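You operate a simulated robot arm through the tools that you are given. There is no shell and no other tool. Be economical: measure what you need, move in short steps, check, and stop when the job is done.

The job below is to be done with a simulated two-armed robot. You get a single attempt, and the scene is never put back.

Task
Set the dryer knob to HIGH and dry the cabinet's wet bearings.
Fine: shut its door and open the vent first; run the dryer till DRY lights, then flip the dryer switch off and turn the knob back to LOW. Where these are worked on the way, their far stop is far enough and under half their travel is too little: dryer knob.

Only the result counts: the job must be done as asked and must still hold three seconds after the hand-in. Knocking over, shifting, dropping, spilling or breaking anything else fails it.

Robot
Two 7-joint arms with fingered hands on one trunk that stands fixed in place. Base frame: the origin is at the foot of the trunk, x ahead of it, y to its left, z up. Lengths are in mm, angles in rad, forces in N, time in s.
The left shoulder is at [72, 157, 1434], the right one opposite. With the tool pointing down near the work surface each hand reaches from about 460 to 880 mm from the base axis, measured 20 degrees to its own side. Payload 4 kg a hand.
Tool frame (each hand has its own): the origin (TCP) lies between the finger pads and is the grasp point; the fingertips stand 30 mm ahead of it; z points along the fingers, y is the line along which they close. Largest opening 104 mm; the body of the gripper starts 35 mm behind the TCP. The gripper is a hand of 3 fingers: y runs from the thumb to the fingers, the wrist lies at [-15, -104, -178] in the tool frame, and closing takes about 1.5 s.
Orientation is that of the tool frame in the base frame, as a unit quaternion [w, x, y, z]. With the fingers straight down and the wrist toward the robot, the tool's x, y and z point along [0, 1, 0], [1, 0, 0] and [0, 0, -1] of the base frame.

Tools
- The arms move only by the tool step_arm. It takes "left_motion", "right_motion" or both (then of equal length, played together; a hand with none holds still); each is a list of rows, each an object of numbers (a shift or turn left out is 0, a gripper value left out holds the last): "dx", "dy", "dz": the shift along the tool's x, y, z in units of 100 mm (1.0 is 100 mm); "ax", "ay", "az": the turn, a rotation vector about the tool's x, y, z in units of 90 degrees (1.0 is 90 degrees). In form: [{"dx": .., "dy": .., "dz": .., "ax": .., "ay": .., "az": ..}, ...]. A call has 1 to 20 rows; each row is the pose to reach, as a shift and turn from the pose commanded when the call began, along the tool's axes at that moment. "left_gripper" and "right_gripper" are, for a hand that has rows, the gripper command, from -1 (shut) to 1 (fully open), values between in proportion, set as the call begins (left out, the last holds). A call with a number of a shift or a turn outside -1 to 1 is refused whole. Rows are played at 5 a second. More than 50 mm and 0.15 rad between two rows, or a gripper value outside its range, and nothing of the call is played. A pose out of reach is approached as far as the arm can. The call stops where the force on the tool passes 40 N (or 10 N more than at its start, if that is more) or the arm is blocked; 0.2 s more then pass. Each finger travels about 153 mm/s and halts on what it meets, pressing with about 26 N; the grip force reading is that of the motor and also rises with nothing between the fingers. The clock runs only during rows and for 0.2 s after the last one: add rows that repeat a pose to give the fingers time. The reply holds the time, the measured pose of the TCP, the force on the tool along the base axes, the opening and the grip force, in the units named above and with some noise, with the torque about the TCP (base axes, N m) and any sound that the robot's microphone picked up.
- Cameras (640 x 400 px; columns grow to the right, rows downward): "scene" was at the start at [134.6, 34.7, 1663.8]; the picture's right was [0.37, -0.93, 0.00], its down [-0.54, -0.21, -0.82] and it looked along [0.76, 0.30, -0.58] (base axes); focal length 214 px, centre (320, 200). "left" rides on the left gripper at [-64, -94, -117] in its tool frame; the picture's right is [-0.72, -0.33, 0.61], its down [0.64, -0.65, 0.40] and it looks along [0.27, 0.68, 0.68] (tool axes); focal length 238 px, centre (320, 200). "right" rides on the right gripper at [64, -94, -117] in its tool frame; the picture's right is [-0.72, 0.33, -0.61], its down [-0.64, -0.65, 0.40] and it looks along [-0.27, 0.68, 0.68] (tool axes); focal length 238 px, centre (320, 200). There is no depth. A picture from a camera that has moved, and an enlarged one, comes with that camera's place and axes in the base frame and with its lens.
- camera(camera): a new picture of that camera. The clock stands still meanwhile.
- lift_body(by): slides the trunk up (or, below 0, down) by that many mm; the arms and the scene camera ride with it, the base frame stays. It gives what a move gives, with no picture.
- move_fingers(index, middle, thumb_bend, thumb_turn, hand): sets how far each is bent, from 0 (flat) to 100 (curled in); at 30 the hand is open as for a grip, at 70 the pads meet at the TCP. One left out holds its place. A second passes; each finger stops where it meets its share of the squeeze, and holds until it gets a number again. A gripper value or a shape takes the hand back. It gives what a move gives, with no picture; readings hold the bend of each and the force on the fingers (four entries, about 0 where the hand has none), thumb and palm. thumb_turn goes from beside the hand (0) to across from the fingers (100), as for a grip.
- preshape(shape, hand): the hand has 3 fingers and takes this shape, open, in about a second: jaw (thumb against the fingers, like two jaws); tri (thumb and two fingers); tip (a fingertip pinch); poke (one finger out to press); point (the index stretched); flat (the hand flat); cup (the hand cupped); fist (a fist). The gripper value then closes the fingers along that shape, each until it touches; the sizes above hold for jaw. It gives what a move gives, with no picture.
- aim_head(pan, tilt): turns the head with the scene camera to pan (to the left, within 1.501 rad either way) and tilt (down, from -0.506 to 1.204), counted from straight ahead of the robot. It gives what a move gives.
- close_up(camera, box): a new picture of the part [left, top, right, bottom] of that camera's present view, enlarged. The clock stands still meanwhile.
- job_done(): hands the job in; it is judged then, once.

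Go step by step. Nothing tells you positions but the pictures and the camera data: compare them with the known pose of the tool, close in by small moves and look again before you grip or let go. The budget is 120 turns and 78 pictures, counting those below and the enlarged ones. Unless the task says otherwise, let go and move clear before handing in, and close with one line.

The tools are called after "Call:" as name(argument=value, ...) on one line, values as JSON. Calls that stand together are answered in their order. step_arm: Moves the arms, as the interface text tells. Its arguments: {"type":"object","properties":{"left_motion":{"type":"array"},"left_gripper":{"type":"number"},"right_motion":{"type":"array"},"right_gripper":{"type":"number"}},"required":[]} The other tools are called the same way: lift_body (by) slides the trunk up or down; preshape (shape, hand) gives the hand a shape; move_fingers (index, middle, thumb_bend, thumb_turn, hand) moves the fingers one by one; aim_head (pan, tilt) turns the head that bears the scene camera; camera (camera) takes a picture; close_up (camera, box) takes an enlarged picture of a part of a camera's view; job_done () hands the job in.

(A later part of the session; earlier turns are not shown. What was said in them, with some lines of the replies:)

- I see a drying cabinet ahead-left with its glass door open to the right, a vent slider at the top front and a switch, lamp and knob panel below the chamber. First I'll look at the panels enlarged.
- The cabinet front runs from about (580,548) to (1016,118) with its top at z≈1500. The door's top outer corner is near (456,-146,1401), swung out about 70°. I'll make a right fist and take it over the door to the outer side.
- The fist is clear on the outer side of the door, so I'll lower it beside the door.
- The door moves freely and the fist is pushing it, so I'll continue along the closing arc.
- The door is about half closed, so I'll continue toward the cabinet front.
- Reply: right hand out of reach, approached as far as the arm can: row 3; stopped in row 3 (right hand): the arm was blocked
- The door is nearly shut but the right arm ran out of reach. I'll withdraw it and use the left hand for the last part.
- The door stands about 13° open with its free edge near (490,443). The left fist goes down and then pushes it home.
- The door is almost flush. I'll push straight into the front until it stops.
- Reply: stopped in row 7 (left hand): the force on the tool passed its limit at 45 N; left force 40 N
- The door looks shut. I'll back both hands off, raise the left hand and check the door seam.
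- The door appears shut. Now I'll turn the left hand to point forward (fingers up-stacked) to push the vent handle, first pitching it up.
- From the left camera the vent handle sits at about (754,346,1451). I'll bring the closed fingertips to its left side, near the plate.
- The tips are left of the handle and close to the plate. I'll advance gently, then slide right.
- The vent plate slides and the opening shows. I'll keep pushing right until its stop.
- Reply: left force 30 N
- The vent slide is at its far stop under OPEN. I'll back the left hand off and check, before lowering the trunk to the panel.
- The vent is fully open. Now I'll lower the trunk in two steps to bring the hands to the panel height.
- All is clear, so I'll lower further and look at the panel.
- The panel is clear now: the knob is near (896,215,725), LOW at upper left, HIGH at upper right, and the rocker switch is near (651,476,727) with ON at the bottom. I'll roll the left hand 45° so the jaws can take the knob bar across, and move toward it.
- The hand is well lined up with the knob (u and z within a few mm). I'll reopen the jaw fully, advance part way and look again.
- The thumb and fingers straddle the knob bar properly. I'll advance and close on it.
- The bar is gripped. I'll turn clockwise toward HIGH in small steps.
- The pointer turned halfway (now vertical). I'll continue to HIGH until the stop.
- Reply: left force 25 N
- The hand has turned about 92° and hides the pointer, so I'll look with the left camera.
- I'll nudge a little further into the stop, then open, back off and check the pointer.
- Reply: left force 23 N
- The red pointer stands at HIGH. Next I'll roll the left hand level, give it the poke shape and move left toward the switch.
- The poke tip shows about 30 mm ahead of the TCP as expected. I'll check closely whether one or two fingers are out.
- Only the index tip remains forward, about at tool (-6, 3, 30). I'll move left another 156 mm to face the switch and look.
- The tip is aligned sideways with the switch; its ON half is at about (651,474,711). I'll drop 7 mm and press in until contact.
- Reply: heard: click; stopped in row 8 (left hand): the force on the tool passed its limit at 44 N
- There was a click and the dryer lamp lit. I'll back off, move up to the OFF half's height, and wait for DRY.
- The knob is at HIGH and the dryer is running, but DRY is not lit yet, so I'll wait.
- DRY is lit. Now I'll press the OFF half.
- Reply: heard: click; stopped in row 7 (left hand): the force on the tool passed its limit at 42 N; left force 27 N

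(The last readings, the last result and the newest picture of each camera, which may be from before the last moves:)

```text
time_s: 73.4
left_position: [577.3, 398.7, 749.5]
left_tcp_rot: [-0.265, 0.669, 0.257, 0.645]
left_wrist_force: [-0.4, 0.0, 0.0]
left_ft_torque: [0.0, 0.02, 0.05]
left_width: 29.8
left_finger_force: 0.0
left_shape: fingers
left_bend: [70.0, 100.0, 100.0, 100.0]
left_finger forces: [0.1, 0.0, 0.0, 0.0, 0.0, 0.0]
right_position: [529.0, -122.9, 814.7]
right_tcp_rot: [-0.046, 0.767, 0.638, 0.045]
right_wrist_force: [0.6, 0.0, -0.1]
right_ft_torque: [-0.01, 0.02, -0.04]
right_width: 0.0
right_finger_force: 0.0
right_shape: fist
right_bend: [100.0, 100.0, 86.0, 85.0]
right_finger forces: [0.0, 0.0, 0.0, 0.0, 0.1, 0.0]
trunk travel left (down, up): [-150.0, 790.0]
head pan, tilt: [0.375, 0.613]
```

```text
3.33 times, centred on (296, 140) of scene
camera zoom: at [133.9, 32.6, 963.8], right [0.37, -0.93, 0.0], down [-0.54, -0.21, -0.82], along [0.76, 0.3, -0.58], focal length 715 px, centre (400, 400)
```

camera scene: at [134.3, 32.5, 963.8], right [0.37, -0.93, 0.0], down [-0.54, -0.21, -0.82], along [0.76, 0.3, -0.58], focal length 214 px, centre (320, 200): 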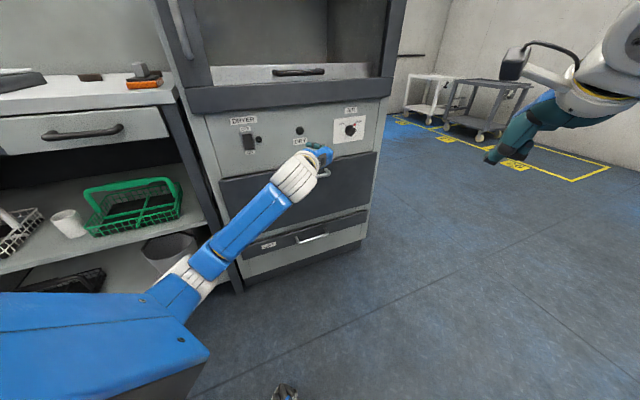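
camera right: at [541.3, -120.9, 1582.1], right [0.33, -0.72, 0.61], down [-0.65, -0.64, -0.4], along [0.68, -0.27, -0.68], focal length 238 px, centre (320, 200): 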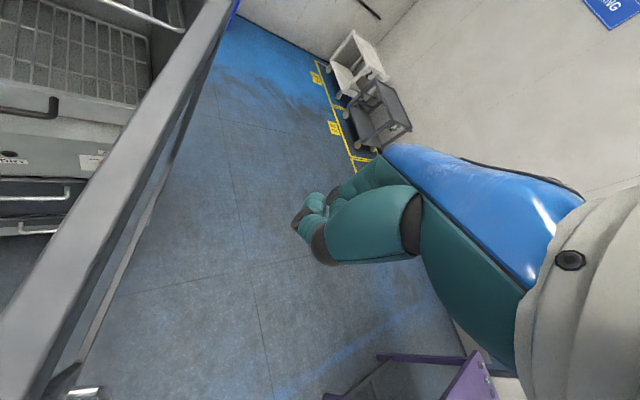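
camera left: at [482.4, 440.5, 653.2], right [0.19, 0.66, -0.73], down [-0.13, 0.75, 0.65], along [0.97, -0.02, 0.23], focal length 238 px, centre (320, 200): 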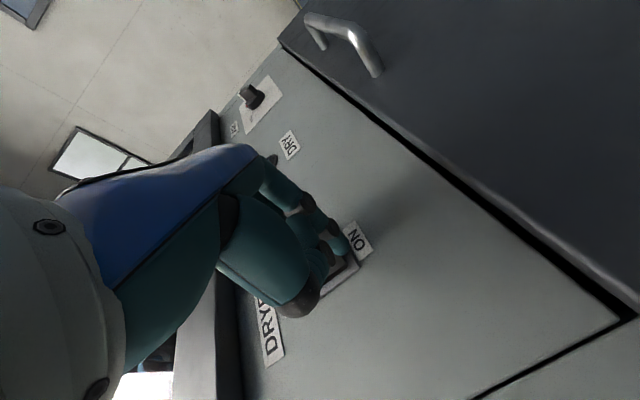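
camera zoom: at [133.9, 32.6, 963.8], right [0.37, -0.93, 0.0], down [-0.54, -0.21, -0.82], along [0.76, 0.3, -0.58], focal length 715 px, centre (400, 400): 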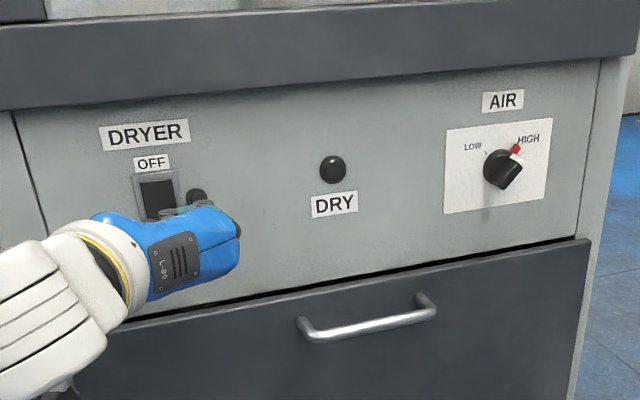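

A click sounded and both lamps are dark, so the switch is OFF. Now I'll go back to the knob to turn it to LOW.

Call:
step_arm(left_motion=[{"dy": 0.3, "dz": -0.15}, {"dy": 0.65, "dz": -0.29}, {"dy": 1.0, "dz": -0.29, "dx": -0.1}])

Call:
step_arm(left_motion=[{"dy": 0.35}, {"dy": 0.7}, {"dy": 1.0}])

Call:
step_arm(left_motion=[{"dy": 0.35}, {"dy": 0.7, "dx": -0.05}, {"dy": 1.0, "dx": -0.1}])

Call:
step_arm(left_motion=[{"dy": 0.3}, {"dy": 0.56}])

Call:
preshape(hand="left", shape="jaw")

Call:
step_arm(left_motion=[{"az": 0.09}, {"az": 0.18}, {"az": 0.27}, {"az": 0.36}, {"az": 0.45}, {"az": 0.54}, {"az": 0.59}])

Call:
camera(camera="left")

```text
time_s: 74.2
left_position: [624.5, 305.5, 734.1]
left_tcp_rot: [-0.266, 0.669, 0.257, 0.644]
left_wrist_force: [-0.3, -0.2, 0.1]
left_ft_torque: [0.01, 0.01, 0.03]
left_width: 29.9
left_finger_force: 0.1
left_shape: fingers
left_bend: [70.0, 100.0, 100.0, 100.0]
left_finger forces: [0.1, 0.1, 0.0, 0.1, 0.0, 0.0]
right_position: [529.9, -122.4, 813.5]
right_tcp_rot: [-0.047, 0.767, 0.638, 0.045]
right_wrist_force: [-0.2, -0.3, 0.3]
right_ft_torque: [-0.04, -0.04, 0.01]
right_width: 0.2
right_finger_force: 0.1
right_shape: fist
right_bend: [100.0, 100.0, 86.0, 85.0]
right_finger forces: [0.0, 0.0, 0.1, 0.0, 0.0, 0.1]
trunk travel left (down, up): [-150.0, 790.0]
head pan, tilt: [0.375, 0.613]
```

```text
time_s: 75.0
left_position: [691.4, 233.8, 734.2]
left_tcp_rot: [-0.267, 0.669, 0.257, 0.644]
left_wrist_force: [0.1, -0.5, 0.0]
left_ft_torque: [-0.01, 0.02, 0.03]
left_width: 29.8
left_finger_force: 0.1
left_shape: fingers
left_bend: [70.0, 100.0, 100.0, 100.0]
left_finger forces: [0.0, 0.0, 0.0, 0.0, 0.1, 0.1]
right_position: [528.6, -123.4, 813.3]
right_tcp_rot: [-0.046, 0.767, 0.638, 0.045]
right_wrist_force: [-0.1, 0.5, -0.2]
right_ft_torque: [0.01, -0.04, 0.0]
right_width: 0.0
right_finger_force: 0.0
right_shape: fist
right_bend: [100.0, 100.0, 86.0, 85.0]
right_finger forces: [0.0, 0.1, 0.1, 0.1, 0.0, 0.1]
trunk travel left (down, up): [-150.0, 790.0]
head pan, tilt: [0.375, 0.613]
```

```text
time_s: 75.8
left_position: [760.3, 161.9, 723.1]
left_tcp_rot: [-0.266, 0.669, 0.257, 0.644]
left_wrist_force: [0.6, 0.5, 0.2]
left_ft_torque: [0.01, 0.02, -0.01]
left_width: 30.0
left_finger_force: 0.1
left_shape: fingers
left_bend: [70.0, 100.0, 100.0, 100.0]
left_finger forces: [0.1, 0.1, 0.1, 0.0, 0.0, 0.0]
right_position: [529.6, -122.8, 812.8]
right_tcp_rot: [-0.047, 0.767, 0.638, 0.045]
right_wrist_force: [-0.4, 0.3, 0.1]
right_ft_torque: [-0.03, -0.01, 0.0]
right_width: 0.0
right_finger_force: 0.0
right_shape: fist
right_bend: [100.0, 100.0, 86.0, 85.0]
right_finger forces: [0.0, 0.0, 0.0, 0.1, 0.0, 0.0]
trunk travel left (down, up): [-150.0, 790.0]
head pan, tilt: [0.375, 0.613]
```

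```text
time_s: 76.4
left_position: [796.2, 119.7, 720.9]
left_tcp_rot: [-0.267, 0.669, 0.257, 0.645]
left_wrist_force: [-0.3, -0.4, 0.8]
left_ft_torque: [-0.01, -0.03, 0.0]
left_width: 29.7
left_finger_force: 0.0
left_shape: fingers
left_bend: [70.0, 100.0, 100.0, 100.0]
left_finger forces: [0.0, 0.0, 0.1, 0.1, 0.0, 0.0]
right_position: [528.9, -124.4, 814.1]
right_tcp_rot: [-0.047, 0.767, 0.638, 0.045]
right_wrist_force: [-0.1, 0.2, 0.3]
right_ft_torque: [0.0, 0.0, 0.01]
right_width: 0.1
right_finger_force: 0.0
right_shape: fist
right_bend: [100.0, 100.0, 86.0, 85.0]
right_finger forces: [0.0, 0.0, 0.0, 0.0, 0.0, 0.0]
trunk travel left (down, up): [-150.0, 790.0]
head pan, tilt: [0.375, 0.613]
```

```text
time_s: 77.3
left_position: [795.2, 119.7, 721.2]
left_tcp_rot: [-0.266, 0.669, 0.257, 0.645]
left_wrist_force: [-0.7, 0.6, -0.9]
left_ft_torque: [0.05, 0.02, -0.02]
left_width: 103.7
left_finger_force: 0.1
left_shape: jaw
left_bend: [30.0, 30.0, 30.0, 98.0]
left_finger forces: [0.1, 0.1, 0.0, 0.1, 0.1, 0.0]
right_position: [530.1, -124.3, 813.7]
right_tcp_rot: [-0.047, 0.767, 0.638, 0.045]
right_wrist_force: [-0.2, 0.4, 0.7]
right_ft_torque: [-0.04, -0.01, 0.01]
right_width: 0.1
right_finger_force: 0.1
right_shape: fist
right_bend: [100.0, 100.0, 86.0, 85.0]
right_finger forces: [0.0, 0.0, 0.0, 0.0, 0.0, 0.0]
trunk travel left (down, up): [-150.0, 790.0]
head pan, tilt: [0.375, 0.613]
```

```text
time_s: 78.9
left_position: [797.7, 119.3, 722.2]
left_tcp_rot: [-0.527, 0.714, -0.071, 0.456]
left_wrist_force: [0.0, 0.0, 0.6]
left_ft_torque: [0.01, 0.04, 0.0]
left_width: 103.8
left_finger_force: 0.0
left_shape: jaw
left_bend: [30.0, 30.0, 30.0, 98.0]
left_finger forces: [0.0, 0.0, 0.1, 0.0, 0.0, 0.1]
right_position: [528.6, -124.3, 813.3]
right_tcp_rot: [-0.046, 0.767, 0.639, 0.044]
right_wrist_force: [0.0, -0.1, 0.1]
right_ft_torque: [0.06, -0.01, 0.01]
right_width: 0.0
right_finger_force: 0.1
right_shape: fist
right_bend: [100.0, 100.0, 86.0, 85.0]
right_finger forces: [0.0, 0.1, 0.1, 0.0, 0.0, 0.0]
trunk travel left (down, up): [-150.0, 790.0]
head pan, tilt: [0.375, 0.613]
```

```text
30 pictures are left
camera left: at [640.3, 117.2, 765.1], right [-0.09, 0.98, -0.17], down [0.41, 0.19, 0.89], along [0.91, 0.01, -0.42], focal length 238 px, centre (320, 200)
```

left: 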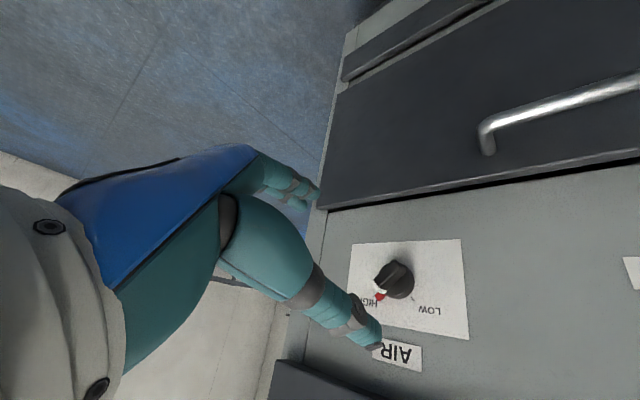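

Aligned as before. I'll advance 107 mm, close on the bar and turn back counter-clockwise.

Call:
step_arm(left_motion=[{"dz": 0.35}, {"dz": 0.7}, {"dz": 0.9}, {"dz": 1.0}])

Call:
step_arm(left_motion=[{"dz": 0.07, "dx": 0.02}])

Call:
step_arm(left_motion=[{}, {}, {}, {}, {}, {}, {}, {}], left_gripper=-1)

Call:
step_arm(left_motion=[{"az": -0.08}, {"az": -0.16}, {"az": -0.24}, {"az": -0.32}, {"az": -0.4}, {"az": -0.48}, {"az": -0.56}])

Call:
close_up(camera="scene", box=[300, 80, 420, 155])

```text
time_s: 79.9
left_position: [870.8, 191.4, 718.9]
left_tcp_rot: [-0.526, 0.714, -0.07, 0.458]
left_wrist_force: [0.3, -0.1, -0.4]
left_ft_torque: [-0.02, -0.02, -0.01]
left_width: 103.6
left_finger_force: 0.0
left_shape: jaw
left_bend: [30.0, 30.0, 30.0, 98.0]
left_finger forces: [0.1, 0.0, 0.0, 0.1, 0.1, 0.0]
right_position: [529.4, -124.3, 814.9]
right_tcp_rot: [-0.047, 0.767, 0.638, 0.046]
right_wrist_force: [-0.5, 0.1, -0.2]
right_ft_torque: [0.01, 0.01, 0.0]
right_width: 0.0
right_finger_force: 0.1
right_shape: fist
right_bend: [100.0, 100.0, 86.0, 85.0]
right_finger forces: [0.0, 0.1, 0.0, 0.0, 0.0, 0.0]
trunk travel left (down, up): [-150.0, 790.0]
head pan, tilt: [0.375, 0.613]
```

```text
time_s: 80.3
left_position: [876.6, 193.6, 719.7]
left_tcp_rot: [-0.526, 0.713, -0.07, 0.458]
left_wrist_force: [-0.3, 0.0, 0.0]
left_ft_torque: [-0.03, 0.01, 0.0]
left_width: 103.6
left_finger_force: 0.1
left_shape: jaw
left_bend: [30.0, 30.0, 30.0, 98.0]
left_finger forces: [0.0, 0.0, 0.1, 0.0, 0.1, 0.0]
right_position: [529.5, -124.9, 814.2]
right_tcp_rot: [-0.046, 0.767, 0.638, 0.045]
right_wrist_force: [-0.2, -0.1, 0.7]
right_ft_torque: [0.0, -0.03, -0.02]
right_width: 0.0
right_finger_force: 0.1
right_shape: fist
right_bend: [100.0, 100.0, 86.0, 85.0]
right_finger forces: [0.0, 0.0, 0.0, 0.0, 0.1, 0.1]
trunk travel left (down, up): [-150.0, 790.0]
head pan, tilt: [0.375, 0.613]
```

```text
time_s: 82.1
left_position: [876.5, 193.9, 719.3]
left_tcp_rot: [-0.526, 0.714, -0.07, 0.457]
left_wrist_force: [-4.9, -5.6, -2.8]
left_ft_torque: [-0.1, -0.03, 0.0]
left_width: 20.6
left_finger_force: 25.9
left_shape: jaw
left_bend: [73.0, 58.0, 76.0, 100.0]
left_finger forces: [15.9, 8.8, 0.1, 0.0, 25.3, 0.0]
right_position: [528.7, -123.9, 814.7]
right_tcp_rot: [-0.048, 0.767, 0.638, 0.046]
right_wrist_force: [0.3, 0.4, 0.1]
right_ft_torque: [0.0, -0.01, -0.01]
right_width: 0.2
right_finger_force: 0.0
right_shape: fist
right_bend: [100.0, 100.0, 86.0, 85.0]
right_finger forces: [0.0, 0.1, 0.0, 0.0, 0.0, 0.0]
trunk travel left (down, up): [-150.0, 790.0]
head pan, tilt: [0.375, 0.613]
```

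```text
time_s: 83.7
left_position: [878.3, 192.0, 719.2]
left_tcp_rot: [-0.28, 0.675, 0.242, 0.638]
left_wrist_force: [1.1, -2.8, -4.2]
left_ft_torque: [-0.08, 0.09, -0.2]
left_width: 19.8
left_finger_force: 25.8
left_shape: jaw
left_bend: [73.0, 58.0, 76.0, 100.0]
left_finger forces: [15.1, 9.0, 0.0, 0.1, 21.9, 0.0]
right_position: [531.2, -124.1, 814.0]
right_tcp_rot: [-0.047, 0.767, 0.638, 0.045]
right_wrist_force: [0.1, 0.2, 0.2]
right_ft_torque: [0.0, 0.0, 0.02]
right_width: 0.0
right_finger_force: 0.0
right_shape: fist
right_bend: [100.0, 100.0, 86.0, 85.0]
right_finger forces: [0.0, 0.0, 0.0, 0.0, 0.0, 0.0]
trunk travel left (down, up): [-150.0, 790.0]
head pan, tilt: [0.375, 0.613]
```

```text
5.33 times, centred on (360, 118) of scene
camera zoom: at [135.9, 31.5, 963.6], right [0.37, -0.93, 0.0], down [-0.54, -0.21, -0.82], along [0.76, 0.3, -0.58], focal length 1144 px, centre (107, 640)
```

zoom: 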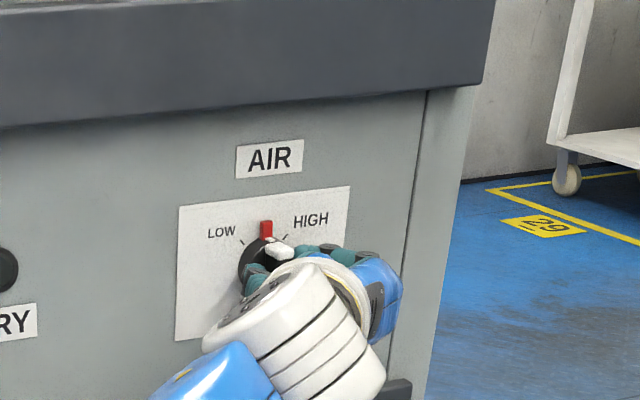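

It is half-way back (pointer vertical). I'll continue to the LOW stop.

Call:
step_arm(left_motion=[{"az": -0.08}, {"az": -0.16}, {"az": -0.24}, {"az": -0.32}, {"az": -0.4}, {"az": -0.48}, {"az": -0.56}])

Call:
close_up(camera="scene", box=[300, 80, 420, 155])

```text
time_s: 85.3
left_position: [878.2, 189.7, 718.9]
left_tcp_rot: [0.018, 0.509, 0.504, 0.697]
left_wrist_force: [7.7, -6.0, -0.6]
left_ft_torque: [0.25, 0.09, -0.5]
left_width: 19.1
left_finger_force: 26.0
left_shape: jaw
left_bend: [73.0, 57.0, 78.0, 100.0]
left_finger forces: [15.2, 12.3, 0.1, 0.0, 18.2, 0.0]
right_position: [529.4, -124.7, 813.3]
right_tcp_rot: [-0.047, 0.767, 0.639, 0.044]
right_wrist_force: [0.3, 0.3, 0.9]
right_ft_torque: [-0.03, -0.01, -0.01]
right_width: 0.0
right_finger_force: 0.1
right_shape: fist
right_bend: [100.0, 100.0, 86.0, 85.0]
right_finger forces: [0.0, 0.1, 0.0, 0.0, 0.0, 0.0]
trunk travel left (down, up): [-150.0, 790.0]
head pan, tilt: [0.375, 0.613]
```

```text
5.33 times, centred on (360, 118) of scene
camera zoom: at [136.2, 30.6, 963.5], right [0.37, -0.93, 0.0], down [-0.54, -0.21, -0.82], along [0.76, 0.3, -0.58], focal length 1144 px, centre (107, 640)
```

zoom: 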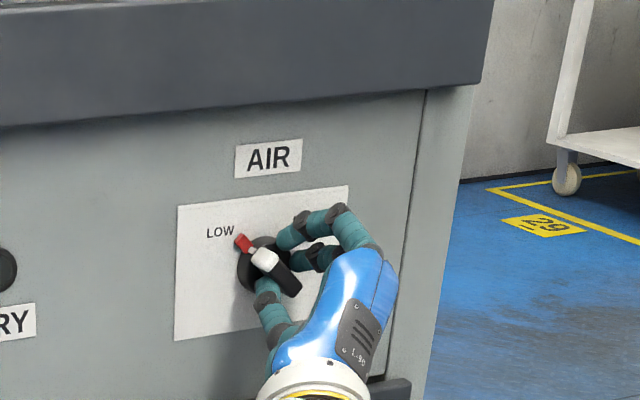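

The pointer is back at LOW. I'll give it a slight nudge, then open, withdraw and check everything.

Call:
step_arm(left_motion=[{"az": -0.03}, {"az": -0.05}])

Call:
step_arm(left_motion=[{}, {}, {}, {}, {}, {}, {}, {}], left_gripper=1)

Call:
step_arm(left_motion=[{"dz": -0.3}, {"dz": -0.6}, {"dz": -1.0}])

Call:
step_arm(left_motion=[{"dz": -0.4}, {"dz": -0.8}, {"dz": -1.0}])

Call:
close_up(camera="scene", box=[200, 80, 392, 200])

Call:
camera(camera="scene")

```text
time_s: 85.9
left_position: [877.6, 191.2, 718.3]
left_tcp_rot: [0.045, 0.49, 0.523, 0.696]
left_wrist_force: [11.5, -6.5, 0.5]
left_ft_torque: [0.33, 0.04, -0.58]
left_width: 19.0
left_finger_force: 25.6
left_shape: jaw
left_bend: [73.0, 57.0, 78.0, 100.0]
left_finger forces: [16.6, 12.9, 0.0, 0.0, 17.0, 0.0]
right_position: [531.4, -124.6, 813.1]
right_tcp_rot: [-0.047, 0.767, 0.639, 0.045]
right_wrist_force: [-0.1, -0.2, 0.5]
right_ft_torque: [-0.01, -0.02, 0.01]
right_width: 0.0
right_finger_force: 0.1
right_shape: fist
right_bend: [100.0, 100.0, 86.0, 85.0]
right_finger forces: [0.1, 0.0, 0.1, 0.1, 0.0, 0.1]
trunk travel left (down, up): [-150.0, 790.0]
head pan, tilt: [0.375, 0.613]
```

```text
time_s: 87.7
left_position: [876.0, 193.2, 718.8]
left_tcp_rot: [0.045, 0.488, 0.525, 0.696]
left_wrist_force: [-0.4, -0.3, 0.6]
left_ft_torque: [0.0, -0.01, 0.0]
left_width: 103.5
left_finger_force: 0.1
left_shape: jaw
left_bend: [30.0, 30.0, 30.0, 98.0]
left_finger forces: [0.1, 0.1, 0.1, 0.0, 0.1, 0.1]
right_position: [528.5, -123.8, 813.7]
right_tcp_rot: [-0.046, 0.767, 0.639, 0.045]
right_wrist_force: [-0.1, -0.3, 0.0]
right_ft_torque: [0.0, -0.02, 0.02]
right_width: 0.0
right_finger_force: 0.0
right_shape: fist
right_bend: [100.0, 100.0, 86.0, 85.0]
right_finger forces: [0.0, 0.1, 0.0, 0.0, 0.0, 0.0]
trunk travel left (down, up): [-150.0, 790.0]
head pan, tilt: [0.375, 0.613]
```

```text
time_s: 88.5
left_position: [801.2, 123.8, 721.4]
left_tcp_rot: [0.043, 0.488, 0.525, 0.696]
left_wrist_force: [-0.2, 0.0, 0.4]
left_ft_torque: [0.02, 0.02, -0.02]
left_width: 103.5
left_finger_force: 0.1
left_shape: jaw
left_bend: [30.0, 30.0, 30.0, 98.0]
left_finger forces: [0.0, 0.1, 0.1, 0.0, 0.1, 0.0]
right_position: [528.4, -125.4, 814.9]
right_tcp_rot: [-0.047, 0.767, 0.638, 0.045]
right_wrist_force: [-0.2, -0.9, -0.2]
right_ft_torque: [0.01, 0.01, 0.02]
right_width: 0.0
right_finger_force: 0.1
right_shape: fist
right_bend: [100.0, 100.0, 86.0, 85.0]
right_finger forces: [0.0, 0.0, 0.1, 0.0, 0.0, 0.0]
trunk travel left (down, up): [-150.0, 790.0]
head pan, tilt: [0.375, 0.613]
```

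```text
time_s: 89.3
left_position: [729.7, 53.5, 726.1]
left_tcp_rot: [0.045, 0.488, 0.525, 0.696]
left_wrist_force: [0.2, 0.6, -0.3]
left_ft_torque: [-0.01, 0.0, 0.03]
left_width: 103.6
left_finger_force: 0.0
left_shape: jaw
left_bend: [30.0, 30.0, 30.0, 98.0]
left_finger forces: [0.1, 0.0, 0.0, 0.0, 0.1, 0.1]
right_position: [529.0, -123.9, 814.5]
right_tcp_rot: [-0.047, 0.767, 0.638, 0.045]
right_wrist_force: [-0.3, 0.3, -0.3]
right_ft_torque: [-0.03, 0.0, -0.02]
right_width: 0.2
right_finger_force: 0.0
right_shape: fist
right_bend: [100.0, 100.0, 86.0, 85.0]
right_finger forces: [0.1, 0.1, 0.0, 0.0, 0.0, 0.1]
trunk travel left (down, up): [-150.0, 790.0]
head pan, tilt: [0.375, 0.613]
```

```text
3.33 times, centred on (296, 140) of scene
camera zoom: at [134.5, 31.1, 963.8], right [0.37, -0.93, 0.0], down [-0.54, -0.21, -0.82], along [0.76, 0.3, -0.58], focal length 715 px, centre (400, 400)
```

zoom: 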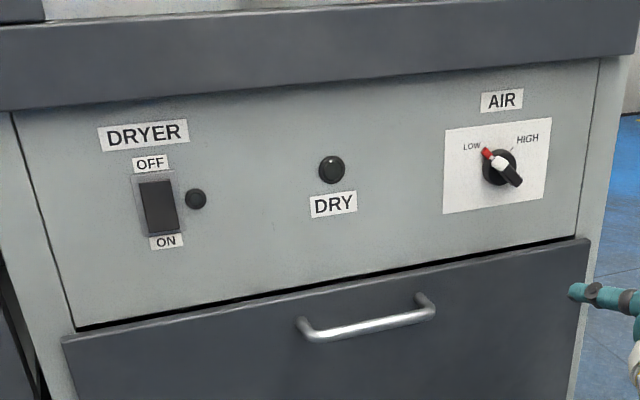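

```text
26 pictures are left
camera scene: at [134.5, 31.1, 963.8], right [0.37, -0.93, 0.0], down [-0.54, -0.21, -0.82], along [0.76, 0.3, -0.58], focal length 214 px, centre (320, 200)
```

scene: 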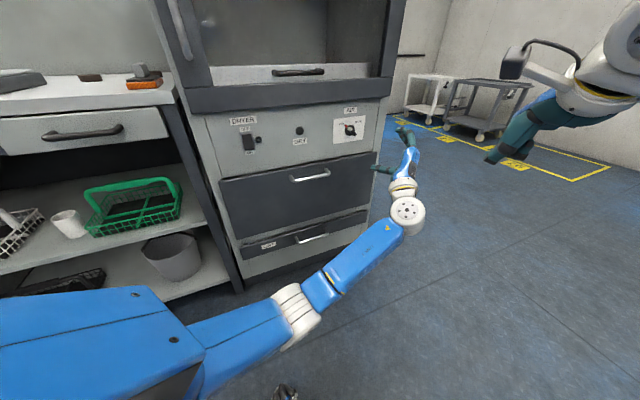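

The switch is off and the knob is at LOW. I'll tilt the head up for a last check of the door, vent and bearings.

Call:
aim_head(pan=0.6, tilt=-0.1)

Call:
camera(camera="scene")

```text
time_s: 90.4
left_position: [729.6, 52.7, 725.4]
left_tcp_rot: [0.045, 0.488, 0.525, 0.696]
left_wrist_force: [0.1, 0.4, -0.4]
left_ft_torque: [0.01, 0.02, 0.02]
left_width: 103.8
left_finger_force: 0.0
left_shape: jaw
left_bend: [30.0, 30.0, 30.0, 98.0]
left_finger forces: [0.0, 0.0, 0.0, 0.0, 0.0, 0.0]
right_position: [529.3, -123.8, 814.0]
right_tcp_rot: [-0.047, 0.767, 0.638, 0.045]
right_wrist_force: [0.5, -0.4, -0.3]
right_ft_torque: [0.03, -0.03, 0.02]
right_width: 0.0
right_finger_force: 0.1
right_shape: fist
right_bend: [100.0, 100.0, 86.0, 85.0]
right_finger forces: [0.0, 0.0, 0.0, 0.0, 0.0, 0.1]
trunk travel left (down, up): [-150.0, 790.0]
head pan, tilt: [0.6, -0.099]
```

```text
25 pictures are left
camera scene: at [124.7, 48.2, 1028.8], right [0.56, -0.83, 0.0], down [0.08, 0.06, -1.0], along [0.82, 0.56, 0.1], focal length 214 px, centre (320, 200)
```

scene: 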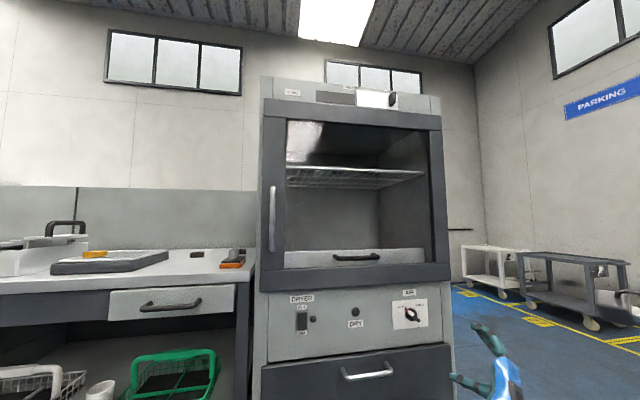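

The door is shut, the vent is open, the dryer is off, the knob is at LOW and both hands are clear. I'm handing in.

Call:
job_done()

```text
The job is handed in.
```

The bearings are dried: I shut the door, opened the vent and ran the dryer on HIGH until DRY lit, then switched it off and turned the knob back to LOW.
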